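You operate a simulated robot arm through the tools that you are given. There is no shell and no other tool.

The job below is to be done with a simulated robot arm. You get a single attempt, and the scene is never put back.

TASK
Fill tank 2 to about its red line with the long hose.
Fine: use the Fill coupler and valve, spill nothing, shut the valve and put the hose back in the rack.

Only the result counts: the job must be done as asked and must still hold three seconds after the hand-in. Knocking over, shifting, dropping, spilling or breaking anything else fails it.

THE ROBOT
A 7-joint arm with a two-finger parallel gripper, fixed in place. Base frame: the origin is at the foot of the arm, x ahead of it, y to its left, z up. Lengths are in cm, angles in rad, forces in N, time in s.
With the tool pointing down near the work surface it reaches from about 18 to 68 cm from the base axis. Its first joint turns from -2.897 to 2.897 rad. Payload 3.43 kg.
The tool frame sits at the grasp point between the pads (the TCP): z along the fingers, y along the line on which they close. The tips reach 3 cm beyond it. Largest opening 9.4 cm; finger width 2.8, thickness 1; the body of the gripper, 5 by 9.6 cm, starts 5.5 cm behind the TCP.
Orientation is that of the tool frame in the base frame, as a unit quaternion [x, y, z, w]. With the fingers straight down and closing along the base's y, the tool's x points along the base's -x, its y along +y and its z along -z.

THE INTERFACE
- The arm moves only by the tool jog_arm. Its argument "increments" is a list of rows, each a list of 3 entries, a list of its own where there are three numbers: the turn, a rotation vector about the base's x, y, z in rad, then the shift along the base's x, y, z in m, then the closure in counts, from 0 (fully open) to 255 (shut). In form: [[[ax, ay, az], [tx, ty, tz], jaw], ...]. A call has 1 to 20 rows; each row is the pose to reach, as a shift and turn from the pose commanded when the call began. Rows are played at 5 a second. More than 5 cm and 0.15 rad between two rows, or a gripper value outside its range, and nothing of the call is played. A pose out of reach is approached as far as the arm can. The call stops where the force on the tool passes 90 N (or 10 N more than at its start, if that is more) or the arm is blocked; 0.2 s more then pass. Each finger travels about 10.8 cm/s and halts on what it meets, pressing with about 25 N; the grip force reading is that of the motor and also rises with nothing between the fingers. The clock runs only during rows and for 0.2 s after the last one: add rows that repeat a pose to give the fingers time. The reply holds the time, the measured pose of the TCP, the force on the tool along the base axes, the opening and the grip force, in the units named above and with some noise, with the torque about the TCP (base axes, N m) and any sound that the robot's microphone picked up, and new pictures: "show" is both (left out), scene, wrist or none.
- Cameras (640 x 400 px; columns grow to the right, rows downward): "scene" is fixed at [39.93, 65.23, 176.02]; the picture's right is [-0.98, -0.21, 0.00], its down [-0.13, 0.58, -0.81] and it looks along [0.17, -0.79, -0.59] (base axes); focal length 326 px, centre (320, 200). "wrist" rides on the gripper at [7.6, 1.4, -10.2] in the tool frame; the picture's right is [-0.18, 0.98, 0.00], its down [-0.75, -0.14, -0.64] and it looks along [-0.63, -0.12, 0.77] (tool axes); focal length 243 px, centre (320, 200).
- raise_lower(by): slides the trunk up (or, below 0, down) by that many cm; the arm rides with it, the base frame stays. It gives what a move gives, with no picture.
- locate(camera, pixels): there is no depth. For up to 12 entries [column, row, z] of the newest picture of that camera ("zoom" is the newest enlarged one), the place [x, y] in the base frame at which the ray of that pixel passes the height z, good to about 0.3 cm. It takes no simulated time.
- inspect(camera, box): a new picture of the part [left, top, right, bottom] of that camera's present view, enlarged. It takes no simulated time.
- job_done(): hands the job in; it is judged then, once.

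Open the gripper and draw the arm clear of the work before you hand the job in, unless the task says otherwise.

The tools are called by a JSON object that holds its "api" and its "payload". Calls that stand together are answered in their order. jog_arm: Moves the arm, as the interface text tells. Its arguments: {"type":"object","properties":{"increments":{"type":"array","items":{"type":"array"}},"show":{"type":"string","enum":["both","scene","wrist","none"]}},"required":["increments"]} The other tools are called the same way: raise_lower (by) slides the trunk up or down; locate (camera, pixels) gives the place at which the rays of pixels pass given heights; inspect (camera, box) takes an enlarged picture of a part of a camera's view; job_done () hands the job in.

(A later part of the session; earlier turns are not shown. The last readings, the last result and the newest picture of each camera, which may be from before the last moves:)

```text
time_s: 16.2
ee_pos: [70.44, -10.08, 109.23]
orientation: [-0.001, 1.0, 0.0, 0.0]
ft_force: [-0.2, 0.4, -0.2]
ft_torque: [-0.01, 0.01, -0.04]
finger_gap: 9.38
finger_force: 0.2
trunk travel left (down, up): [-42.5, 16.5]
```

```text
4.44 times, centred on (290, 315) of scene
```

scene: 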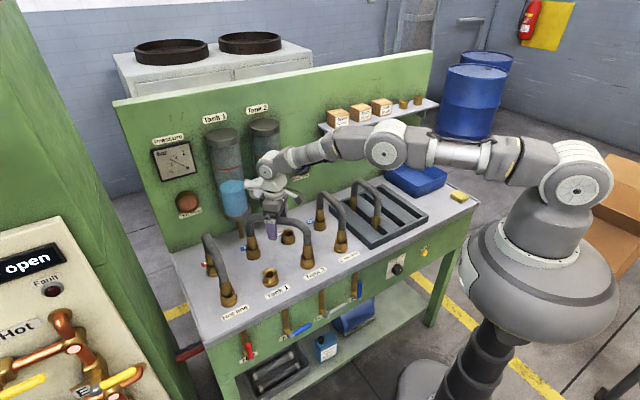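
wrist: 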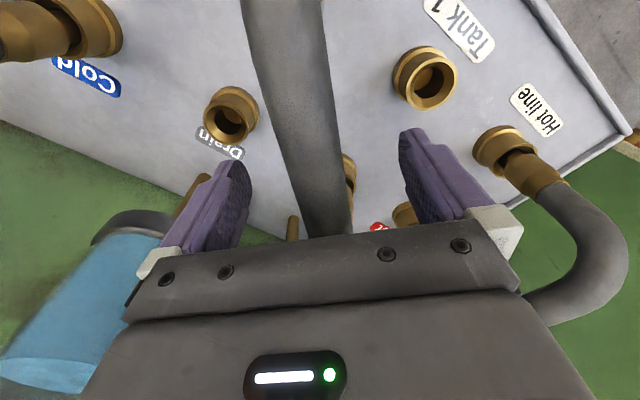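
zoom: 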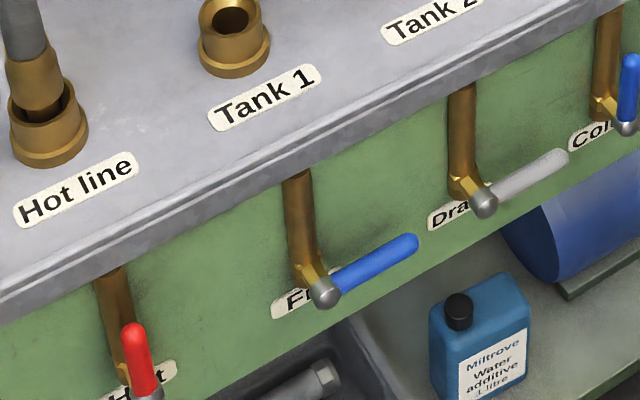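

A row was longer than 5 cm; I repeat with smaller steps.

{"api": "jog_arm", "payload": {"increments": [[[0, 0, 0], [0, 0, 0.04], 0], [[0, 0, 0], [0, 0, 0.08], 0], [[0, 0, 0], [0, 0, 0.12], 0], [[0, 0, 0], [-0.02, 0, 0.16], 0], [[0, 0, 0], [-0.05, 0.01, 0.19], 0], [[0, 0, 0], [-0.085, 0.03, 0.21], 0], [[0, 0, 0], [-0.12, 0.05, 0.23], 0], [[0, 0, 0], [-0.16, 0.07, 0.23], 0], [[0, 0, 0], [-0.2, 0.09, 0.23], 0], [[0, 0, 0], [-0.2, 0.1, 0.23], 0], [[0, 0, 0], [-0.2, 0.1, 0.23], 0]]}}

{"api": "inspect", "payload": {"camera": "wrist", "box": [260, 0, 520, 165]}}

```text
time_s: 18.6
ee_pos: [49.98, -0.4, 132.24]
orientation: [0.0, 1.0, 0.0, 0.0]
ft_force: [-0.1, -1.0, 0.0]
ft_torque: [0.0, -0.02, 0.0]
finger_gap: 9.41
finger_force: 0.1
trunk travel left (down, up): [-42.5, 16.5]
```

scene: 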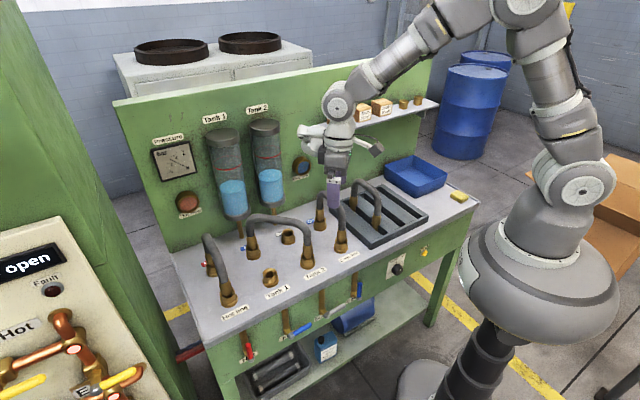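
wrist: 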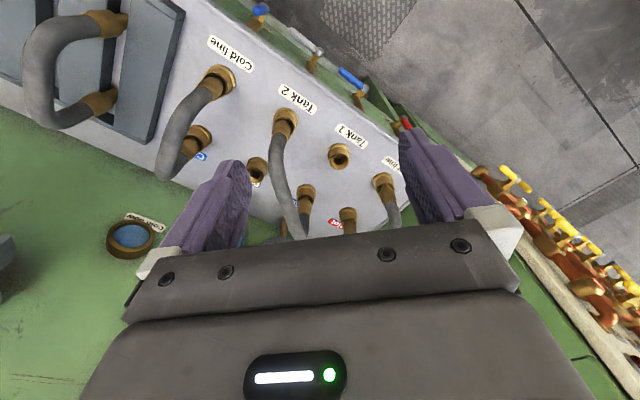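

```text
2.42 times, centred on (390, 82) of wrist
```

zoom: 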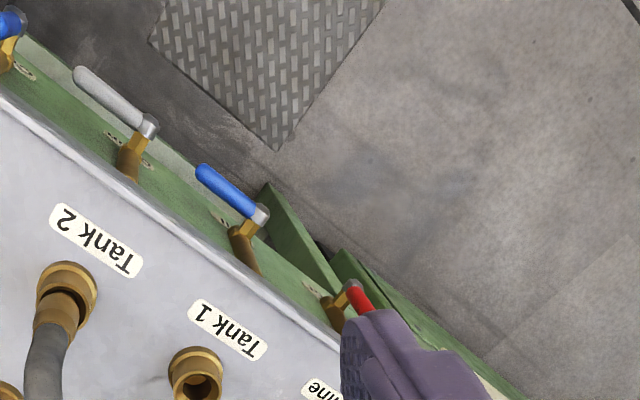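

The Fill lever is visible in both views (scene hub ~(291.2,335.5), tip ~(310.3,324.7); wrist zoom hub (261,213), tip (203,172)). I triangulate.

{"api": "locate", "payload": {"camera": "scene", "pixels": [[291.2, 335.5, 70], [291.2, 335.5, 75], [291.2, 335.5, 80], [291.2, 335.5, 85], [310.3, 324.7, 75], [310.3, 324.7, 80], [310.3, 324.7, 85], [286, 318, 85], [290, 304, 92]]}}

{"api": "locate", "payload": {"camera": "zoom", "pixels": [[261, 213, 70], [261, 213, 75], [261, 213, 80], [261, 213, 85], [203, 172, 75], [203, 172, 80], [203, 172, 85], [248, 235, 80], [240, 262, 92], [100, 170, 92]]}}

```text
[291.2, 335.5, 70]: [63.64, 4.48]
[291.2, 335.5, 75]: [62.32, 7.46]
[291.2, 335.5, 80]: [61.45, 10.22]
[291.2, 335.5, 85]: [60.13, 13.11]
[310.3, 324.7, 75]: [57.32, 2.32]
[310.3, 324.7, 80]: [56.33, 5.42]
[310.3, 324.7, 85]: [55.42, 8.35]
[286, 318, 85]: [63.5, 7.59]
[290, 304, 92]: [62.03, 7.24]
```

```text
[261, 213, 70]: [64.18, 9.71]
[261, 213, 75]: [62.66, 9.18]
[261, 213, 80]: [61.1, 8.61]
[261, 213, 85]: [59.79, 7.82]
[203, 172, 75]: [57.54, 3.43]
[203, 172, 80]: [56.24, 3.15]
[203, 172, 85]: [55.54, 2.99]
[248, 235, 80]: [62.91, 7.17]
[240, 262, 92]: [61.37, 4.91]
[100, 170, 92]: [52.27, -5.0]
```

Fill lever: hub ≈(61.9,8.9,77.5), tip ≈(57,3.4), 7.4 cm long, standing ~2.7 cm proud of the bench edge; it must swing from right-pointing up to vertical. I'll use a closed fist tilted 45° toward the panel; first, yaw to -45°, move clear in front of the bench and close the jaws.

{"api": "jog_arm", "payload": {"increments": [[[0, 0, -0.12], [-0.012, 0.022, -0.01], 0], [[0, 0, -0.24], [-0.024, 0.044, -0.02], 0], [[0, 0, -0.36], [-0.036, 0.066, -0.03], 60], [[0, 0, -0.48], [-0.048, 0.088, -0.04], 120], [[0, 0, -0.6], [-0.06, 0.11, -0.05], 200], [[0, 0, -0.7], [-0.072, 0.132, -0.06], 255], [[0, 0, -0.785], [-0.08, 0.15, -0.07], 255], [[0, 0, -0.785], [-0.08, 0.15, -0.07], 255]], "show": "none"}}

{"api": "jog_arm", "payload": {"increments": [[[-0.1, -0.1, 0], [0, 0, 0], 255], [[-0.2, -0.2, 0], [0, 0.0, 0], 255], [[-0.3, -0.3, 0], [0, 0.0, 0], 255], [[-0.4, -0.4, 0], [0, 0.0, 0], 255], [[-0.5, -0.5, 0], [0, 0, 0], 255], [[-0.555, -0.555, 0], [0, 0, 0], 255], [[-0.555, -0.555, 0], [0, 0, 0], 255]]}}

```text
time_s: 20.4
ee_pos: [42.32, 14.89, 125.36]
orientation: [0.383, 0.924, 0.0, 0.0]
ft_force: [-0.2, -0.5, -0.7]
ft_torque: [0.0, 0.01, 0.0]
finger_gap: 0.01
finger_force: 25.1
trunk travel left (down, up): [-42.5, 16.5]
```

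```text
time_s: 22.0
ee_pos: [42.45, 14.75, 125.4]
orientation: [0.353, 0.854, -0.146, 0.354]
ft_force: [0.7, -0.4, 0.7]
ft_torque: [-0.03, -0.02, 0.04]
finger_gap: 0.0
finger_force: 24.9
trunk travel left (down, up): [-42.5, 16.5]
```

scene: 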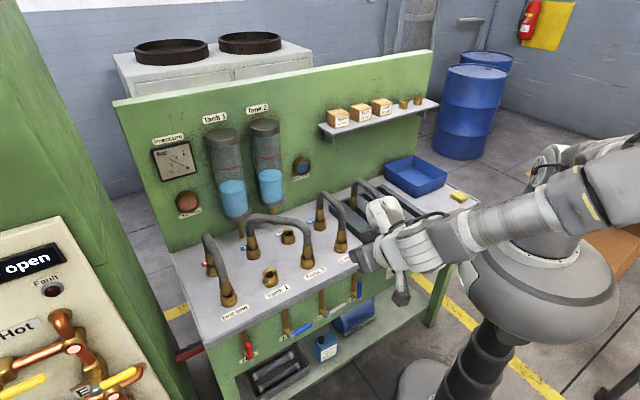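
wrist: 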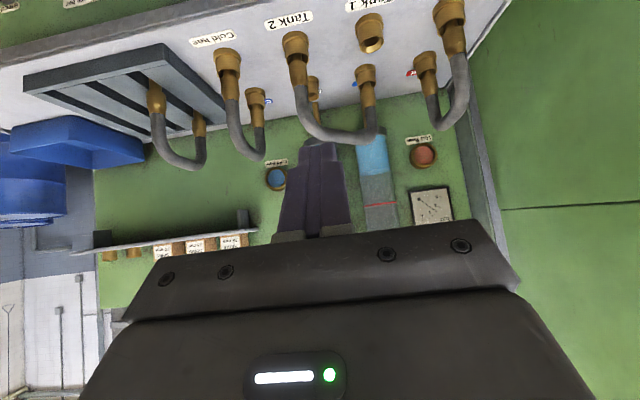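

The tilt was reached cleanly. I lower the trunk by 15 cm for comfortable reach; TCP is 20 cm in front of the bench edge, so it's clear.

{"api": "raise_lower", "payload": {"by": -15}}

```text
time_s: 23.8
ee_pos: [42.38, 14.81, 110.23]
orientation: [0.354, 0.854, -0.147, 0.353]
ft_force: [0.4, 0.2, -0.8]
ft_torque: [0.0, -0.01, 0.02]
finger_gap: 0.0
finger_force: 24.8
trunk travel left (down, up): [-27.5, 31.5]
```

I descend to a viewing position about 10 cm in front of the lever: (50.2,13.4,80).

{"api": "jog_arm", "payload": {"increments": [[[0, 0, 0], [0.01, -0.002, -0.045], 255], [[0, 0, 0], [0.02, -0.004, -0.09], 255], [[0, 0, 0], [0.03, -0.006, -0.135], 255], [[0, 0, 0], [0.045, -0.008, -0.18], 255], [[0, 0, 0], [0.06, -0.011, -0.225], 255], [[0, 0, 0], [0.078, -0.014, -0.265], 255], [[0, 0, 0], [0.078, -0.014, -0.3], 255], [[0, 0, 0], [0.078, -0.014, -0.3], 255]]}}

{"api": "inspect", "payload": {"camera": "scene", "box": [240, 260, 380, 360]}}

```text
time_s: 25.6
ee_pos: [50.11, 13.47, 80.06]
orientation: [0.353, 0.854, -0.147, 0.354]
ft_force: [-0.3, -0.5, -0.9]
ft_torque: [-0.01, 0.0, 0.02]
finger_gap: 0.0
finger_force: 24.7
trunk travel left (down, up): [-27.5, 31.5]
```

scene: 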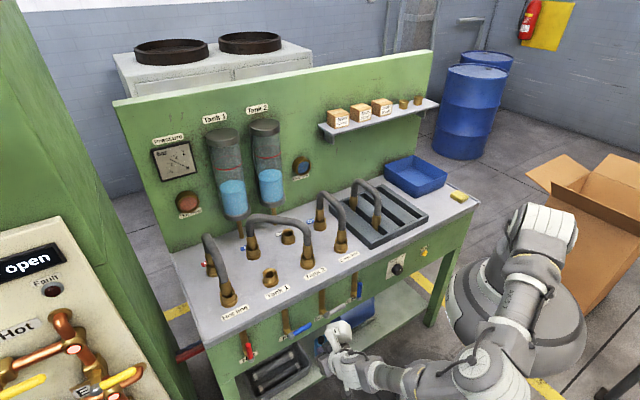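
wrist: 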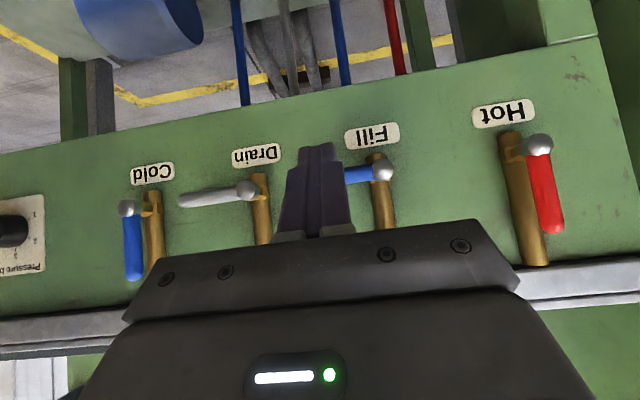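

```text
4.00 times, centred on (310, 310) of scene
```

zoom: 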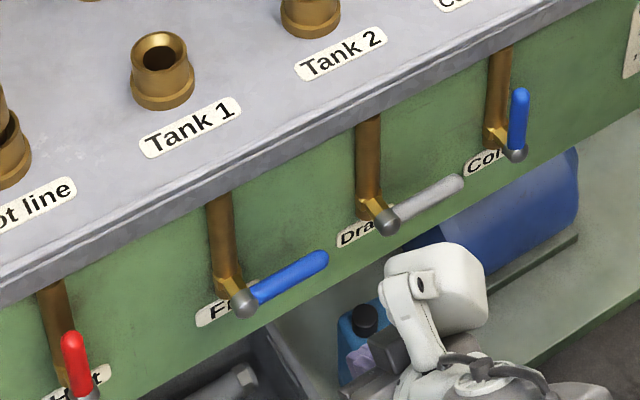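

The wrist now views the panel frontally (upside-down): Fill hub at (381,167), lever going left behind my fist. I refine hub position using both cameras, with Hot and Drain as checks.

{"api": "locate", "payload": {"camera": "wrist", "pixels": [[381, 167, 77], [381, 167, 77.5], [381, 167, 78], [350, 174, 77.5], [245, 191, 77.5], [245, 191, 78], [182, 200, 77.5], [539, 146, 77.5], [554, 228, 84.5]]}}

{"api": "locate", "payload": {"camera": "zoom", "pixels": [[244, 303, 77], [244, 303, 77.5], [244, 303, 78], [324, 258, 77], [324, 258, 77.5], [386, 220, 77.5], [460, 181, 77.5], [80, 396, 77.5]]}}

```text
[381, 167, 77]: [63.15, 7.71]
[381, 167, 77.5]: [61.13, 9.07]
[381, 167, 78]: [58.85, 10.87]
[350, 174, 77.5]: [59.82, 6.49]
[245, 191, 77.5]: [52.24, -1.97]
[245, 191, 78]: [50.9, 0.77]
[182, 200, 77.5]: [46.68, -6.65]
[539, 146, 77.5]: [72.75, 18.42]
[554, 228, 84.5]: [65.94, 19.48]
```

```text
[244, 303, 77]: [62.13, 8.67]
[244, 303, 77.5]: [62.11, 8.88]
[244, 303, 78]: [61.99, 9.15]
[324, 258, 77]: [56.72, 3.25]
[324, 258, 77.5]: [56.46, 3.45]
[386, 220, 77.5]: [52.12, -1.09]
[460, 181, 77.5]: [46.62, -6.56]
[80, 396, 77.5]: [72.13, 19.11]
```

Refined: hub (62.0,8.8,77.3), lever axis along the bench, tip at (56.6,3.3). I lower the fist to z≈73.8 and slide in beneath the lever about 5 cm from the hub.

{"api": "jog_arm", "payload": {"increments": [[[0, 0, 0], [0, 0, -0.03], 255], [[0, 0, 0], [0, 0, -0.063], 255], [[0, 0, 0], [0.02, -0.022, -0.063], 255], [[0, 0, 0], [0.04, -0.044, -0.063], 255], [[0, 0, 0], [0.061, -0.0675, -0.063], 255], [[0, 0, 0], [0.061, -0.0675, -0.063], 255]]}}

{"api": "inspect", "payload": {"camera": "scene", "box": [250, 280, 350, 360]}}

{"api": "inspect", "payload": {"camera": "wrist", "box": [220, 80, 480, 260]}}

```text
time_s: 26.9
ee_pos: [56.53, 6.84, 73.79]
orientation: [0.353, 0.854, -0.147, 0.354]
ft_force: [-0.5, -0.1, 0.7]
ft_torque: [-0.03, 0.01, 0.02]
finger_gap: 0.01
finger_force: 25.1
trunk travel left (down, up): [-27.5, 31.5]
```

scene: 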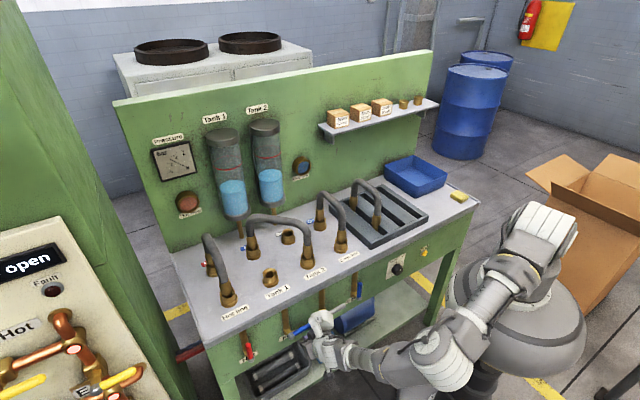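
wrist: 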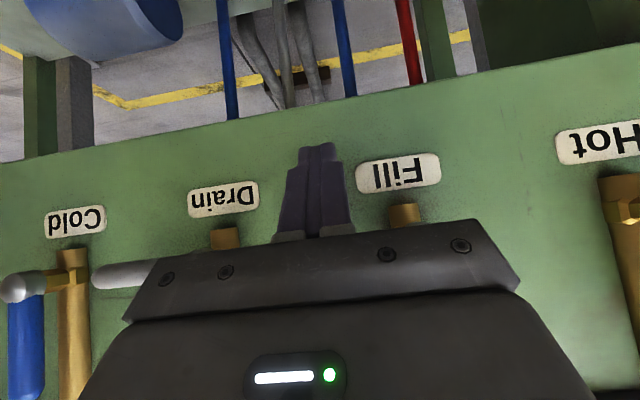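

```text
5.00 times, centred on (300, 320) of scene
```

zoom: 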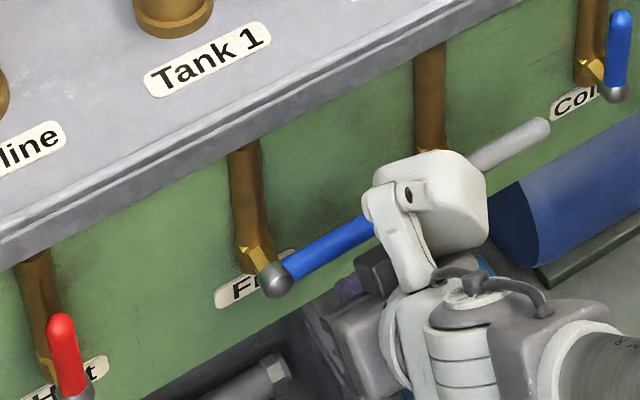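

```text
2.22 times, centred on (350, 170) of wrist
```

zoom: 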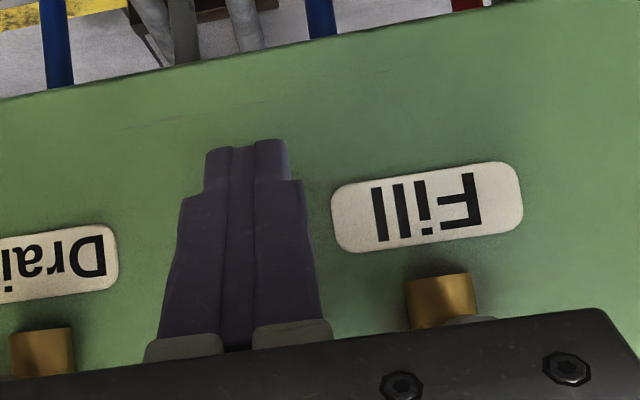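

The fist is beneath the lever (TCP t≈44.8, z 73.8). I record the baseline tank levels, then raise it slowly to contact and about 20° of turn.

{"api": "inspect", "payload": {"camera": "scene", "box": [195, 100, 315, 220]}}

{"api": "jog_arm", "payload": {"increments": [[[0, 0, 0], [0, 0, 0.015], 255], [[0, 0, 0], [0, 0, 0.028], 255], [[0, 0, 0], [0, 0, 0.038], 255], [[0, 0, 0], [0.0, 0.0, 0.046], 255]]}}

{"api": "inspect", "payload": {"camera": "scene", "box": [250, 280, 350, 360]}}

```text
3.33 times, centred on (255, 160) of scene
```

zoom: 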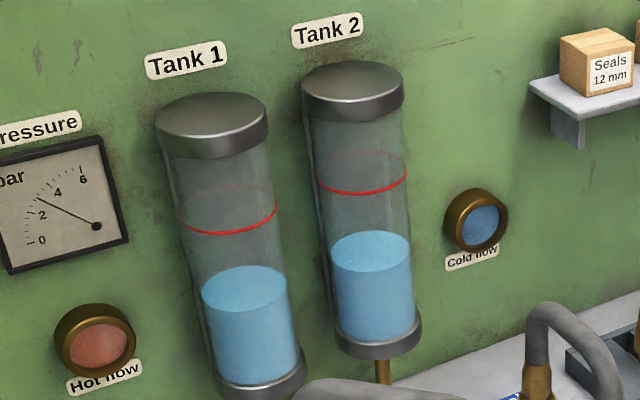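

```text
time_s: 27.9
ee_pos: [56.3, 6.8, 78.74]
orientation: [0.353, 0.854, -0.146, 0.353]
ft_force: [0.9, 2.3, -0.8]
ft_torque: [-0.01, 0.05, 0.07]
finger_gap: 0.0
finger_force: 24.5
trunk travel left (down, up): [-27.5, 31.5]
```

scene: 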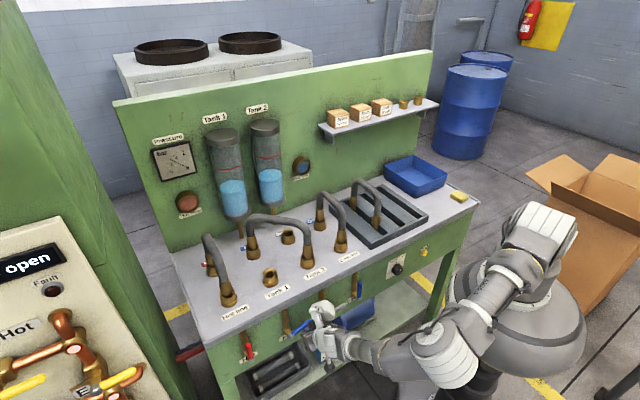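
wrist: 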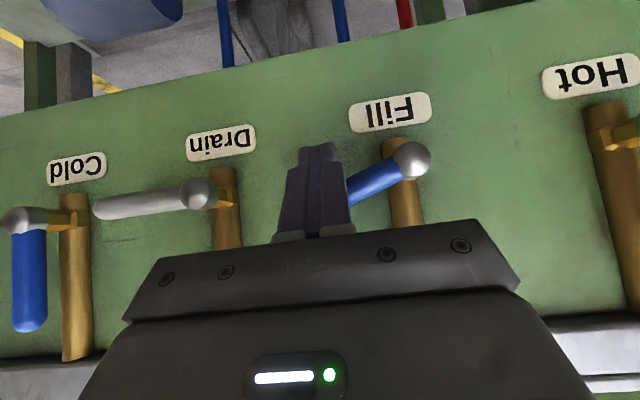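

```text
5.00 times, centred on (300, 320) of scene
```

zoom: 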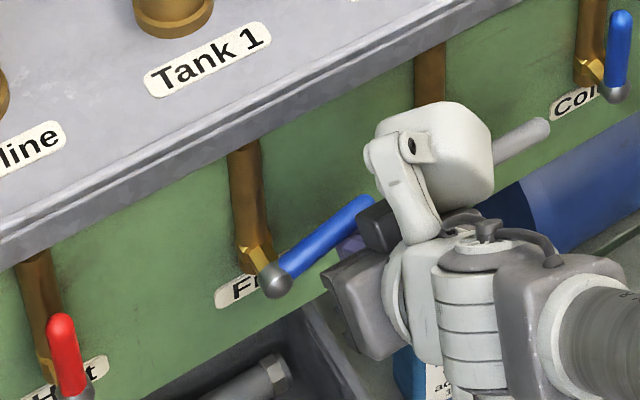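

The lever is turning easily (~25°, 2 N). I continue along the arc to the vertical (open) position.

{"api": "jog_arm", "payload": {"increments": [[[0, 0, 0], [0.0037, 0.0037, 0.014], 255], [[0, 0, 0], [0.0106, 0.0106, 0.025], 255], [[0, 0, 0], [0.0198, 0.0198, 0.032], 255], [[0, 0, 0], [0.0255, 0.0255, 0.034], 255]]}}

{"api": "inspect", "payload": {"camera": "scene", "box": [195, 100, 315, 220]}}

{"api": "inspect", "payload": {"camera": "scene", "box": [250, 280, 350, 360]}}

```text
time_s: 28.9
ee_pos: [58.98, 9.36, 82.04]
orientation: [0.353, 0.854, -0.146, 0.354]
ft_force: [-0.1, 0.2, -0.8]
ft_torque: [-0.03, 0.02, -0.02]
finger_gap: 0.0
finger_force: 25.2
trunk travel left (down, up): [-27.5, 31.5]
```

scene: 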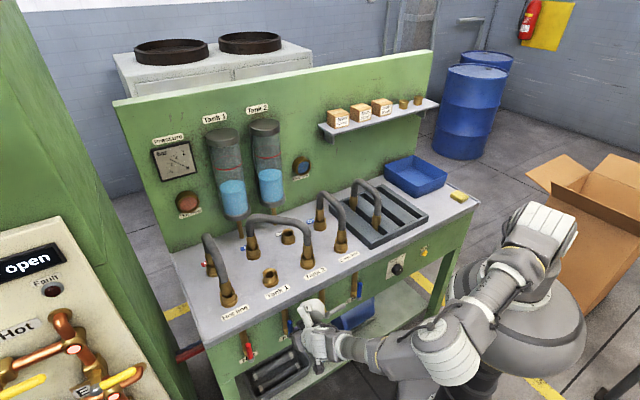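
wrist: 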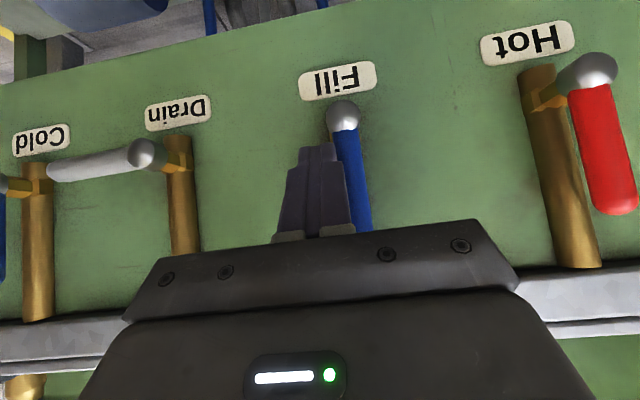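

```text
3.33 times, centred on (255, 160) of scene
```

zoom: 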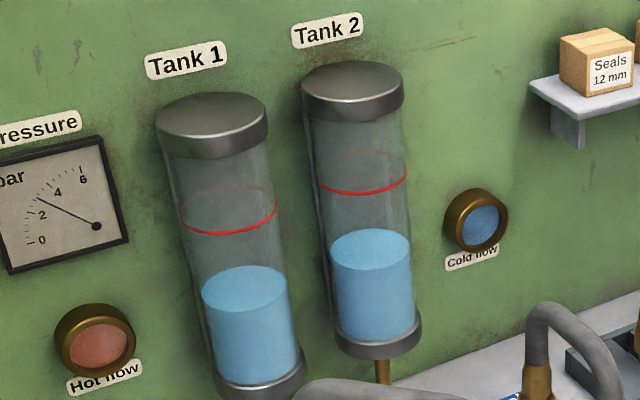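

```text
5.00 times, centred on (300, 320) of scene
```

zoom: 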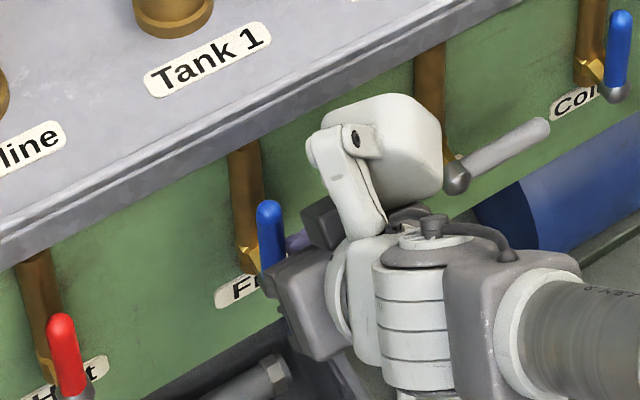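

The lever is vertical—valve open. While it fills, I retract the fist, step to the left side of the lever (t≈53), and re-enter, ready to close.

{"api": "jog_arm", "payload": {"increments": [[[0, 0, 0], [-0.032, 0.032, 0], 255], [[0, 0, 0], [0.002, 0.066, 0], 255], [[0, 0, 0], [0.002, 0.066, 0], 255], [[0, 0, 0], [0.034, 0.034, 0], 255], [[0, 0, 0], [0.034, 0.034, 0], 255]]}}

{"api": "inspect", "payload": {"camera": "scene", "box": [195, 100, 315, 220]}}

{"api": "inspect", "payload": {"camera": "scene", "box": [225, 180, 345, 280]}}

```text
time_s: 30.1
ee_pos: [62.52, 12.83, 82.32]
orientation: [0.353, 0.854, -0.146, 0.354]
ft_force: [-0.3, -0.2, -1.0]
ft_torque: [-0.02, 0.01, 0.0]
finger_gap: 0.0
finger_force: 25.0
trunk travel left (down, up): [-27.5, 31.5]
```

scene: 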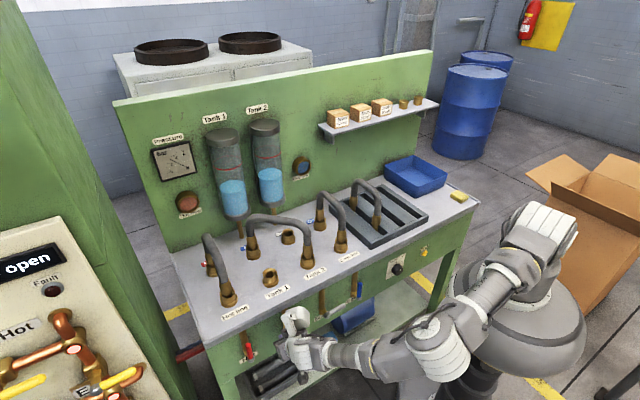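
wrist: 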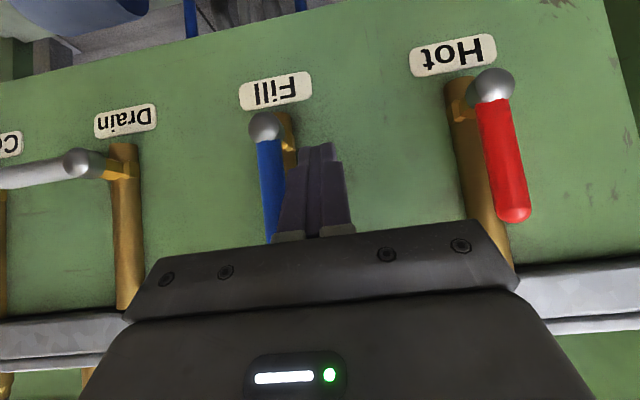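

```text
3.33 times, centred on (255, 160) of scene
```

zoom: 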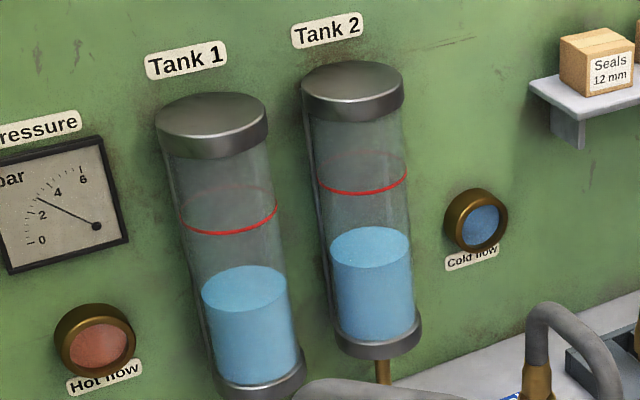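

```text
4.00 times, centred on (285, 230) of scene
```

zoom: 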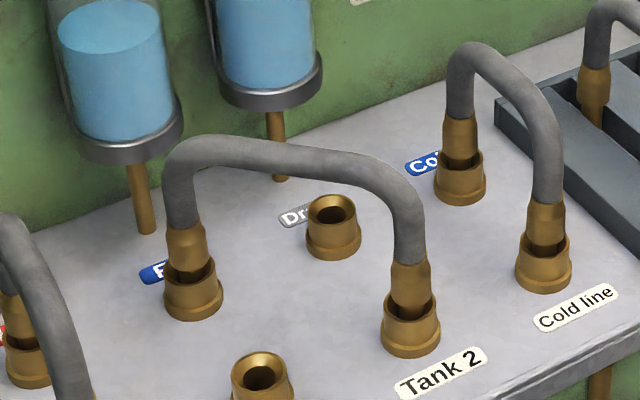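

Tank 2's level is rising slowly (surface front edge ~270→266 in zoom vs red line 193), no leaks visible. I hold for 4 s and measure the rate.

{"api": "jog_arm", "payload": {"increments": [[[0, 0, 0], [0, 0, 0], 255], [[0, 0, 0], [0, 0, 0], 255], [[0, 0, 0], [0, 0, 0], 255], [[0, 0, 0], [0, 0, 0], 255], [[0, 0, 0], [0, 0, 0], 255], [[0, 0, 0], [0, 0, 0], 255], [[0, 0, 0], [0, 0, 0], 255], [[0, 0, 0], [0, 0, 0], 255], [[0, 0, 0], [0, 0, 0], 255], [[0, 0, 0], [0, 0, 0], 255], [[0, 0, 0], [0, 0, 0], 255], [[0, 0, 0], [0, 0, 0], 255], [[0, 0, 0], [0, 0, 0], 255], [[0, 0, 0], [0, 0, 0], 255], [[0, 0, 0], [0, 0, 0], 255], [[0, 0, 0], [0, 0, 0], 255], [[0, 0, 0], [0, 0, 0], 255], [[0, 0, 0], [0, 0, 0], 255], [[0, 0, 0], [0, 0, 0], 255]], "show": "scene"}}

{"api": "inspect", "payload": {"camera": "scene", "box": [195, 100, 315, 220]}}

{"api": "inspect", "payload": {"camera": "scene", "box": [225, 180, 345, 280]}}

```text
time_s: 34.1
ee_pos: [62.59, 12.82, 82.12]
orientation: [0.353, 0.854, -0.146, 0.354]
ft_force: [1.1, -0.2, 0.5]
ft_torque: [0.02, -0.01, -0.01]
finger_gap: 0.0
finger_force: 24.5
trunk travel left (down, up): [-27.5, 31.5]
```

scene: 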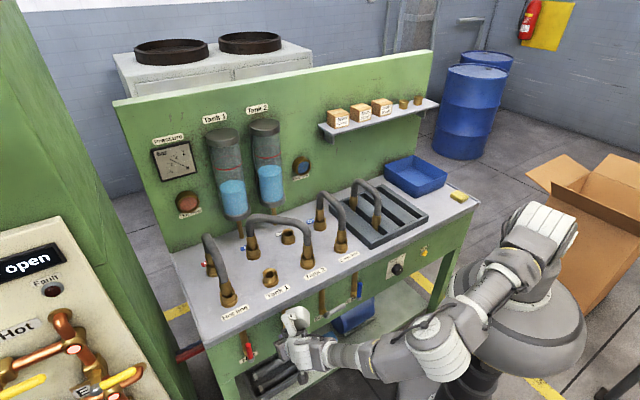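

```text
3.33 times, centred on (255, 160) of scene
```

zoom: 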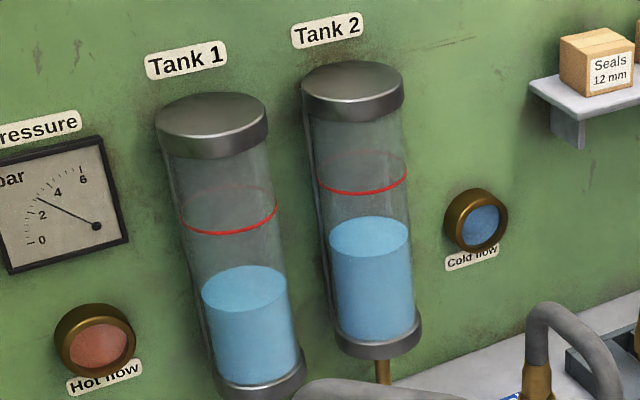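

```text
4.00 times, centred on (285, 230) of scene
```

zoom: 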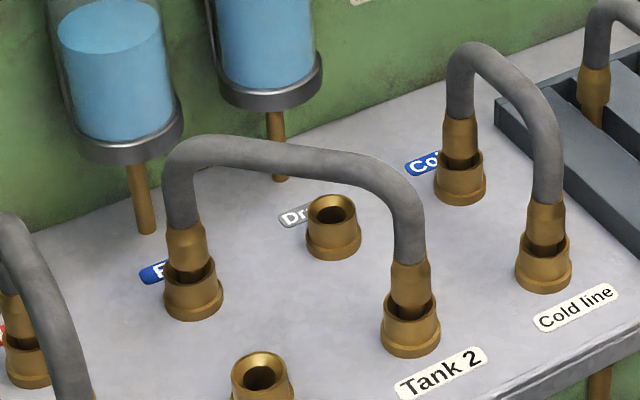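

Rate ≈2.75 zoom-px/s, with ~62 px left (≈22 s). No leaks; I hold in steps.

{"api": "jog_arm", "payload": {"increments": [[[0, 0, 0], [0, 0, 0], 255], [[0, 0, 0], [0, 0, 0], 255], [[0, 0, 0], [0, 0, 0], 255], [[0, 0, 0], [0, 0, 0], 255], [[0, 0, 0], [0, 0, 0], 255], [[0, 0, 0], [0, 0, 0], 255], [[0, 0, 0], [0, 0, 0], 255], [[0, 0, 0], [0, 0, 0], 255], [[0, 0, 0], [0, 0, 0], 255], [[0, 0, 0], [0, 0, 0], 255], [[0, 0, 0], [0, 0, 0], 255], [[0, 0, 0], [0, 0, 0], 255], [[0, 0, 0], [0, 0, 0], 255], [[0, 0, 0], [0, 0, 0], 255], [[0, 0, 0], [0, 0, 0], 255], [[0, 0, 0], [0, 0, 0], 255], [[0, 0, 0], [0, 0, 0], 255], [[0, 0, 0], [0, 0, 0], 255], [[0, 0, 0], [0, 0, 0], 255], [[0, 0, 0], [0, 0, 0], 255]], "show": "none"}}

{"api": "jog_arm", "payload": {"increments": [[[0, 0, 0], [0, 0, 0], 255], [[0, 0, 0], [0, 0, 0], 255], [[0, 0, 0], [0, 0, 0], 255], [[0, 0, 0], [0, 0, 0], 255], [[0, 0, 0], [0, 0, 0], 255], [[0, 0, 0], [0, 0, 0], 255], [[0, 0, 0], [0, 0, 0], 255], [[0, 0, 0], [0, 0, 0], 255], [[0, 0, 0], [0, 0, 0], 255], [[0, 0, 0], [0, 0, 0], 255], [[0, 0, 0], [0, 0, 0], 255], [[0, 0, 0], [0, 0, 0], 255], [[0, 0, 0], [0, 0, 0], 255], [[0, 0, 0], [0, 0, 0], 255], [[0, 0, 0], [0, 0, 0], 255], [[0, 0, 0], [0, 0, 0], 255], [[0, 0, 0], [0, 0, 0], 255], [[0, 0, 0], [0, 0, 0], 255], [[0, 0, 0], [0, 0, 0], 255], [[0, 0, 0], [0, 0, 0], 255]], "show": "scene"}}

{"api": "inspect", "payload": {"camera": "scene", "box": [195, 100, 315, 220]}}

```text
time_s: 38.4
ee_pos: [62.64, 12.91, 82.33]
orientation: [0.354, 0.854, -0.146, 0.353]
ft_force: [0.0, -0.6, -0.3]
ft_torque: [0.0, 0.0, 0.02]
finger_gap: 0.02
finger_force: 25.3
trunk travel left (down, up): [-27.5, 31.5]
```

```text
time_s: 42.5
ee_pos: [62.49, 12.91, 82.31]
orientation: [0.353, 0.854, -0.147, 0.353]
ft_force: [0.0, -0.1, -0.7]
ft_torque: [-0.01, 0.0, 0.01]
finger_gap: 0.02
finger_force: 24.8
trunk travel left (down, up): [-27.5, 31.5]
```

scene: 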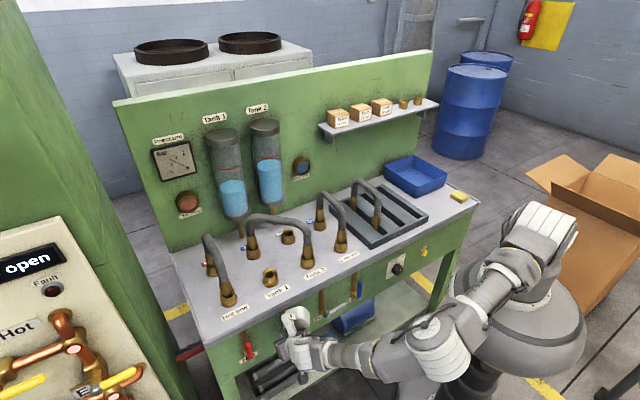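

```text
3.33 times, centred on (255, 160) of scene
```

zoom: 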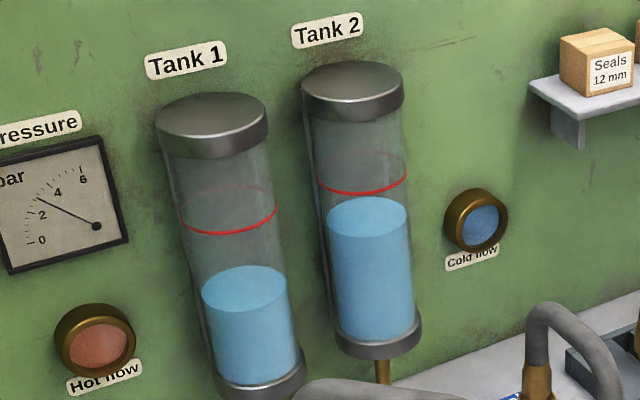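

Surface front edge is ~237, red line front ~193; rate ≈2.4 px/s → ~18 s left. I hold another ~12 s.

{"api": "jog_arm", "payload": {"increments": [[[0, 0, 0], [0, 0, 0], 255], [[0, 0, 0], [0, 0, 0], 255], [[0, 0, 0], [0, 0, 0], 255], [[0, 0, 0], [0, 0, 0], 255], [[0, 0, 0], [0, 0, 0], 255], [[0, 0, 0], [0, 0, 0], 255], [[0, 0, 0], [0, 0, 0], 255], [[0, 0, 0], [0, 0, 0], 255], [[0, 0, 0], [0, 0, 0], 255], [[0, 0, 0], [0, 0, 0], 255], [[0, 0, 0], [0, 0, 0], 255], [[0, 0, 0], [0, 0, 0], 255], [[0, 0, 0], [0, 0, 0], 255], [[0, 0, 0], [0, 0, 0], 255], [[0, 0, 0], [0, 0, 0], 255], [[0, 0, 0], [0, 0, 0], 255], [[0, 0, 0], [0, 0, 0], 255], [[0, 0, 0], [0, 0, 0], 255], [[0, 0, 0], [0, 0, 0], 255], [[0, 0, 0], [0, 0, 0], 255]], "show": "none"}}

{"api": "jog_arm", "payload": {"increments": [[[0, 0, 0], [0, 0, 0], 255], [[0, 0, 0], [0, 0, 0], 255], [[0, 0, 0], [0, 0, 0], 255], [[0, 0, 0], [0, 0, 0], 255], [[0, 0, 0], [0, 0, 0], 255], [[0, 0, 0], [0, 0, 0], 255], [[0, 0, 0], [0, 0, 0], 255], [[0, 0, 0], [0, 0, 0], 255], [[0, 0, 0], [0, 0, 0], 255], [[0, 0, 0], [0, 0, 0], 255], [[0, 0, 0], [0, 0, 0], 255], [[0, 0, 0], [0, 0, 0], 255], [[0, 0, 0], [0, 0, 0], 255], [[0, 0, 0], [0, 0, 0], 255], [[0, 0, 0], [0, 0, 0], 255], [[0, 0, 0], [0, 0, 0], 255], [[0, 0, 0], [0, 0, 0], 255], [[0, 0, 0], [0, 0, 0], 255], [[0, 0, 0], [0, 0, 0], 255], [[0, 0, 0], [0, 0, 0], 255]], "show": "scene"}}

{"api": "inspect", "payload": {"camera": "scene", "box": [230, 130, 300, 190]}}

{"api": "inspect", "payload": {"camera": "scene", "box": [225, 180, 345, 280]}}

```text
time_s: 46.8
ee_pos: [62.44, 12.87, 82.24]
orientation: [0.354, 0.853, -0.147, 0.354]
ft_force: [-0.2, 0.3, 1.3]
ft_torque: [-0.01, 0.0, 0.02]
finger_gap: 0.01
finger_force: 24.5
trunk travel left (down, up): [-27.5, 31.5]
```

```text
time_s: 51.0
ee_pos: [62.5, 12.87, 82.25]
orientation: [0.353, 0.854, -0.146, 0.354]
ft_force: [0.1, -0.5, -0.4]
ft_torque: [-0.02, 0.0, 0.0]
finger_gap: 0.03
finger_force: 24.7
trunk travel left (down, up): [-27.5, 31.5]
```

scene: 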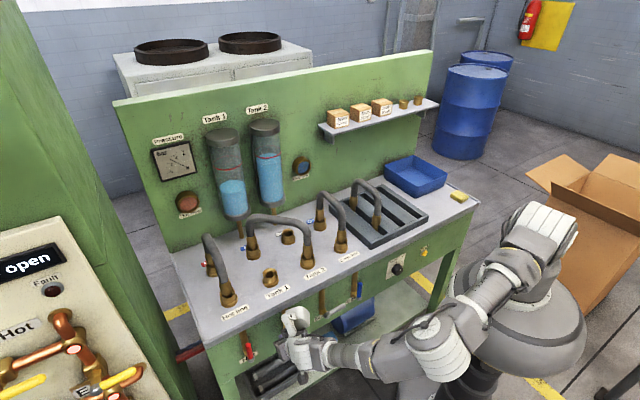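

```text
6.67 times, centred on (265, 160) of scene
```

zoom: 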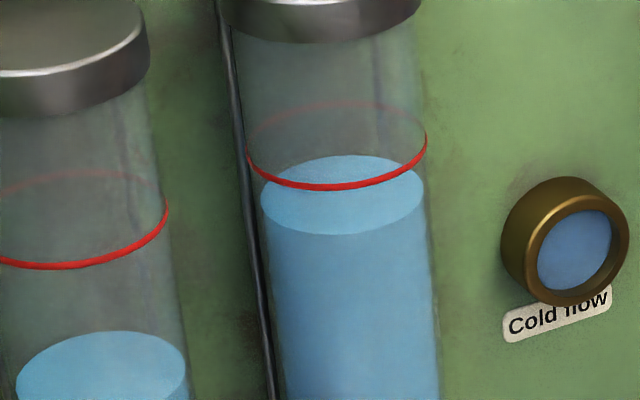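

```text
4.00 times, centred on (285, 230) of scene
```

zoom: 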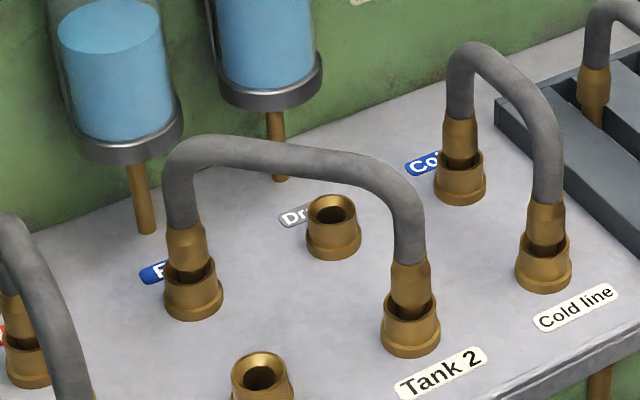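

In this zoom the red ring's centre is at row ~145 and water's at ~195; at ≈5 px/s that is ~10 s. I hold ~6 s more then re-measure.

{"api": "jog_arm", "payload": {"increments": [[[0, 0, 0], [0, 0, 0], 255], [[0, 0, 0], [0, 0, 0], 255], [[0, 0, 0], [0, 0, 0], 255], [[0, 0, 0], [0, 0, 0], 255], [[0, 0, 0], [0, 0, 0], 255], [[0, 0, 0], [0, 0, 0], 255], [[0, 0, 0], [0, 0, 0], 255], [[0, 0, 0], [0, 0, 0], 255], [[0, 0, 0], [0, 0, 0], 255], [[0, 0, 0], [0, 0, 0], 255], [[0, 0, 0], [0, 0, 0], 255], [[0, 0, 0], [0, 0, 0], 255], [[0, 0, 0], [0, 0, 0], 255], [[0, 0, 0], [0, 0, 0], 255], [[0, 0, 0], [0, 0, 0], 255], [[0, 0, 0], [0, 0, 0], 255], [[0, 0, 0], [0, 0, 0], 255], [[0, 0, 0], [0, 0, 0], 255], [[0, 0, 0], [0, 0, 0], 255], [[0, 0, 0], [0, 0, 0], 255]], "show": "none"}}

{"api": "jog_arm", "payload": {"increments": [[[0, 0, 0], [0, 0, 0], 255], [[0, 0, 0], [0, 0, 0], 255], [[0, 0, 0], [0, 0, 0], 255], [[0, 0, 0], [0, 0, 0], 255], [[0, 0, 0], [0, 0, 0], 255], [[0, 0, 0], [0, 0, 0], 255], [[0, 0, 0], [0, 0, 0], 255]], "show": "both"}}

{"api": "inspect", "payload": {"camera": "scene", "box": [230, 130, 300, 190]}}

```text
time_s: 55.1
ee_pos: [62.48, 12.88, 82.26]
orientation: [0.354, 0.853, -0.147, 0.354]
ft_force: [0.1, -0.6, -0.4]
ft_torque: [0.01, 0.0, 0.01]
finger_gap: 0.02
finger_force: 25.2
trunk travel left (down, up): [-27.5, 31.5]
```

```text
time_s: 56.8
ee_pos: [62.52, 12.79, 82.22]
orientation: [0.354, 0.853, -0.147, 0.353]
ft_force: [-0.7, -0.7, 0.1]
ft_torque: [0.0, -0.02, -0.01]
finger_gap: 0.01
finger_force: 24.7
trunk travel left (down, up): [-27.5, 31.5]
```

scene: 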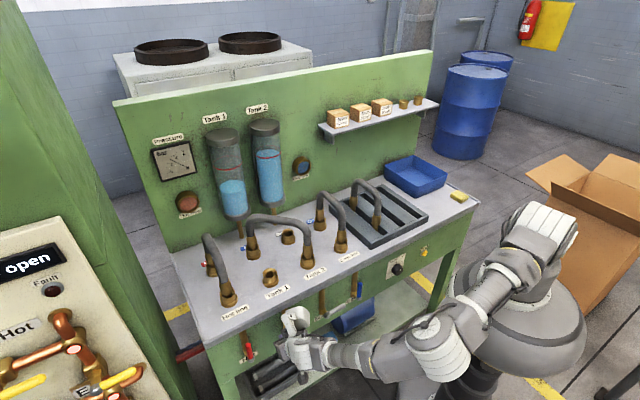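
wrist: 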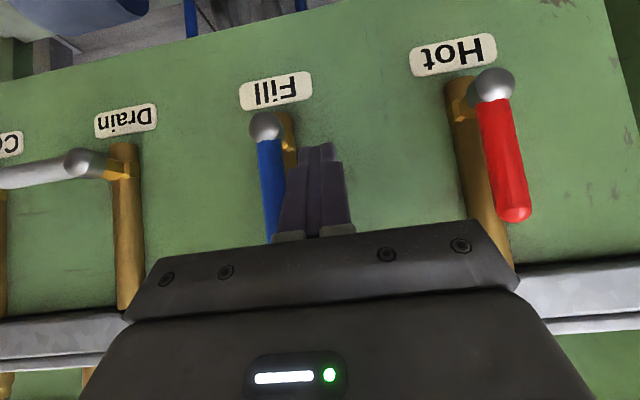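

```text
6.67 times, centred on (265, 160) of scene
```

zoom: 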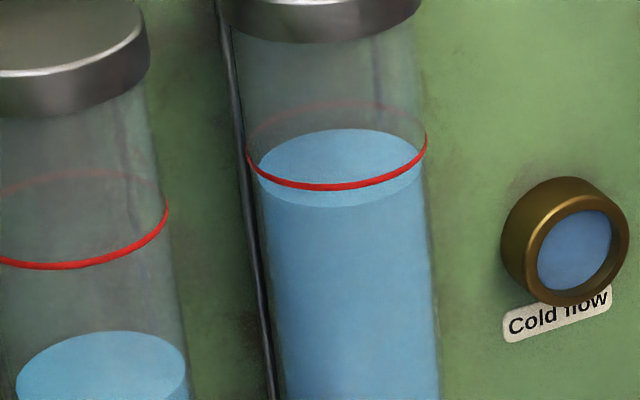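

Water centre is 168 vs ring 145.5; rate 4.65 px/s → 4.8 s. I hold ~4 s, then immediately swing the lever back down to shut.

{"api": "jog_arm", "payload": {"increments": [[[0, 0, 0], [0, 0, 0], 255], [[0, 0, 0], [0, 0, 0], 255], [[0, 0, 0], [0, 0, 0], 255], [[0, 0, 0], [0, 0, 0], 255], [[0, 0, 0], [0, 0, 0], 255], [[0, 0, 0], [0, 0, 0], 255], [[0, 0, 0], [0, 0, 0], 255], [[0, 0, 0], [0, 0, 0], 255], [[0, 0, 0], [0, 0, 0], 255], [[0, 0, 0], [0, 0, 0], 255], [[0, 0, 0], [0, 0, 0], 255], [[0, 0, 0], [0, 0, 0], 255], [[0, 0, 0], [0, 0, 0], 255], [[0, 0, 0], [0, 0, 0], 255], [[0, 0, 0], [0, 0, 0], 255], [[0, 0, 0], [0, 0, 0], 255], [[0, 0, 0], [0, 0, 0], 255], [[0, 0, 0], [0, 0, 0], 255], [[0, 0, 0], [-0.0118, -0.0118, 0.0125], 255]], "show": "scene"}}

{"api": "inspect", "payload": {"camera": "scene", "box": [230, 130, 300, 190]}}

```text
time_s: 60.8
ee_pos: [61.21, 11.78, 83.45]
orientation: [0.352, 0.854, -0.146, 0.354]
ft_force: [-0.3, 1.0, 0.7]
ft_torque: [-0.01, 0.01, 0.01]
finger_gap: 0.0
finger_force: 25.2
trunk travel left (down, up): [-27.5, 31.5]
```

scene: 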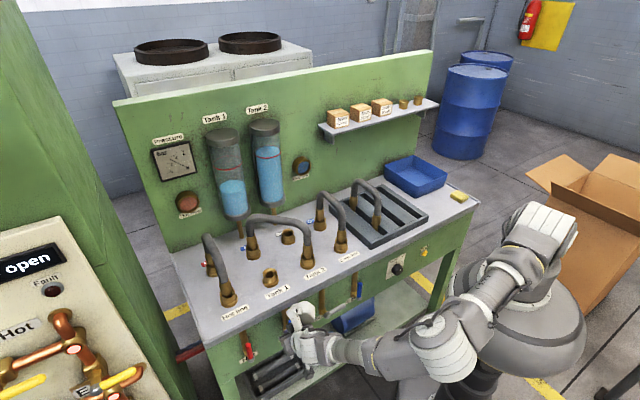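

```text
6.67 times, centred on (265, 160) of scene
```

zoom: 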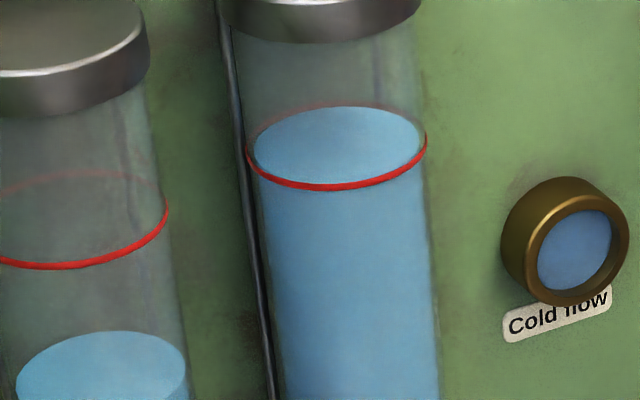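

The surface is essentially at the ring (147 vs 145.5), so I shut the valve now along the arc.

{"api": "jog_arm", "payload": {"increments": [[[0, 0, 0], [-0.01, -0.01, -0.001], 255], [[0, 0, 0], [-0.0192, -0.0192, -0.0064], 255], [[0, 0, 0], [-0.0266, -0.0266, -0.016], 255], [[0, 0, 0], [-0.0314, -0.0314, -0.0286], 255], [[0, 0, 0], [-0.0325, -0.0325, -0.0354], 255], [[0, 0, 0], [-0.0325, -0.0325, -0.038], 255]]}}

{"api": "inspect", "payload": {"camera": "scene", "box": [250, 280, 350, 360]}}

{"api": "inspect", "payload": {"camera": "scene", "box": [230, 130, 300, 190]}}

```text
time_s: 62.1
ee_pos: [57.84, 8.44, 80.02]
orientation: [0.352, 0.853, -0.144, 0.358]
ft_force: [-14.7, 12.2, 59.1]
ft_torque: [-0.56, -0.77, -0.02]
finger_gap: 0.01
finger_force: 25.5
trunk travel left (down, up): [-27.5, 31.5]
```

scene: 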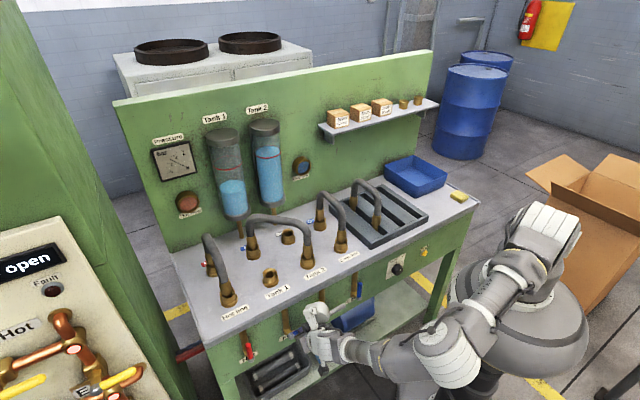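
wrist: 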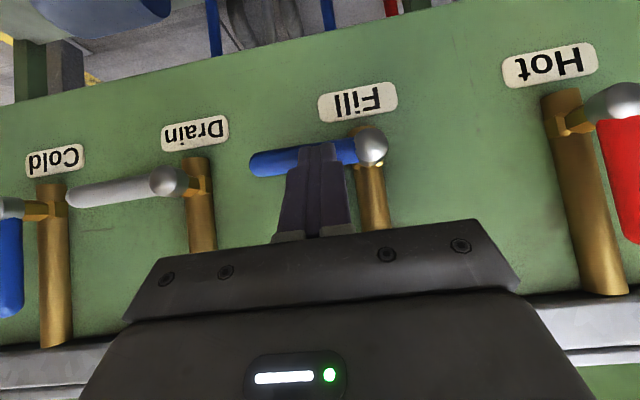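

```text
5.00 times, centred on (300, 320) of scene
```

zoom: 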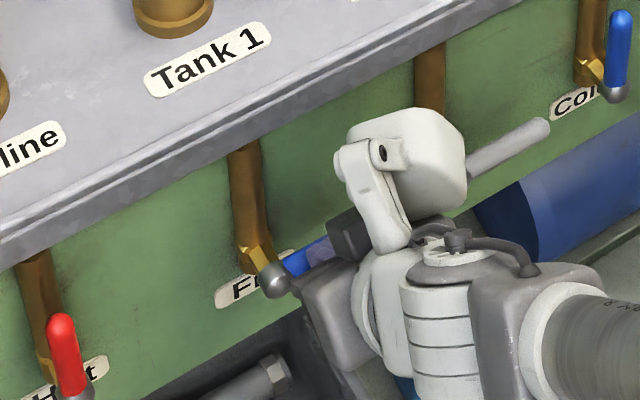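

```text
6.67 times, centred on (265, 160) of scene
```

zoom: 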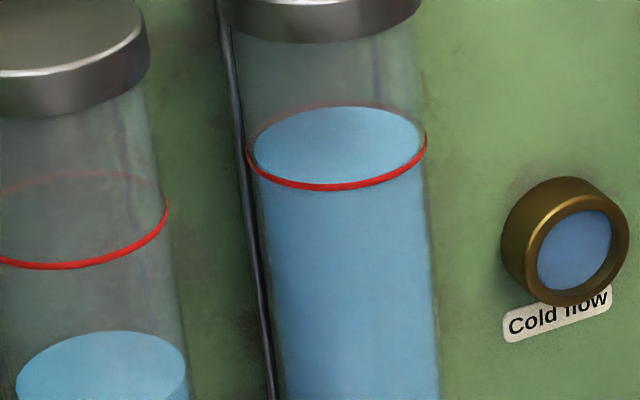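

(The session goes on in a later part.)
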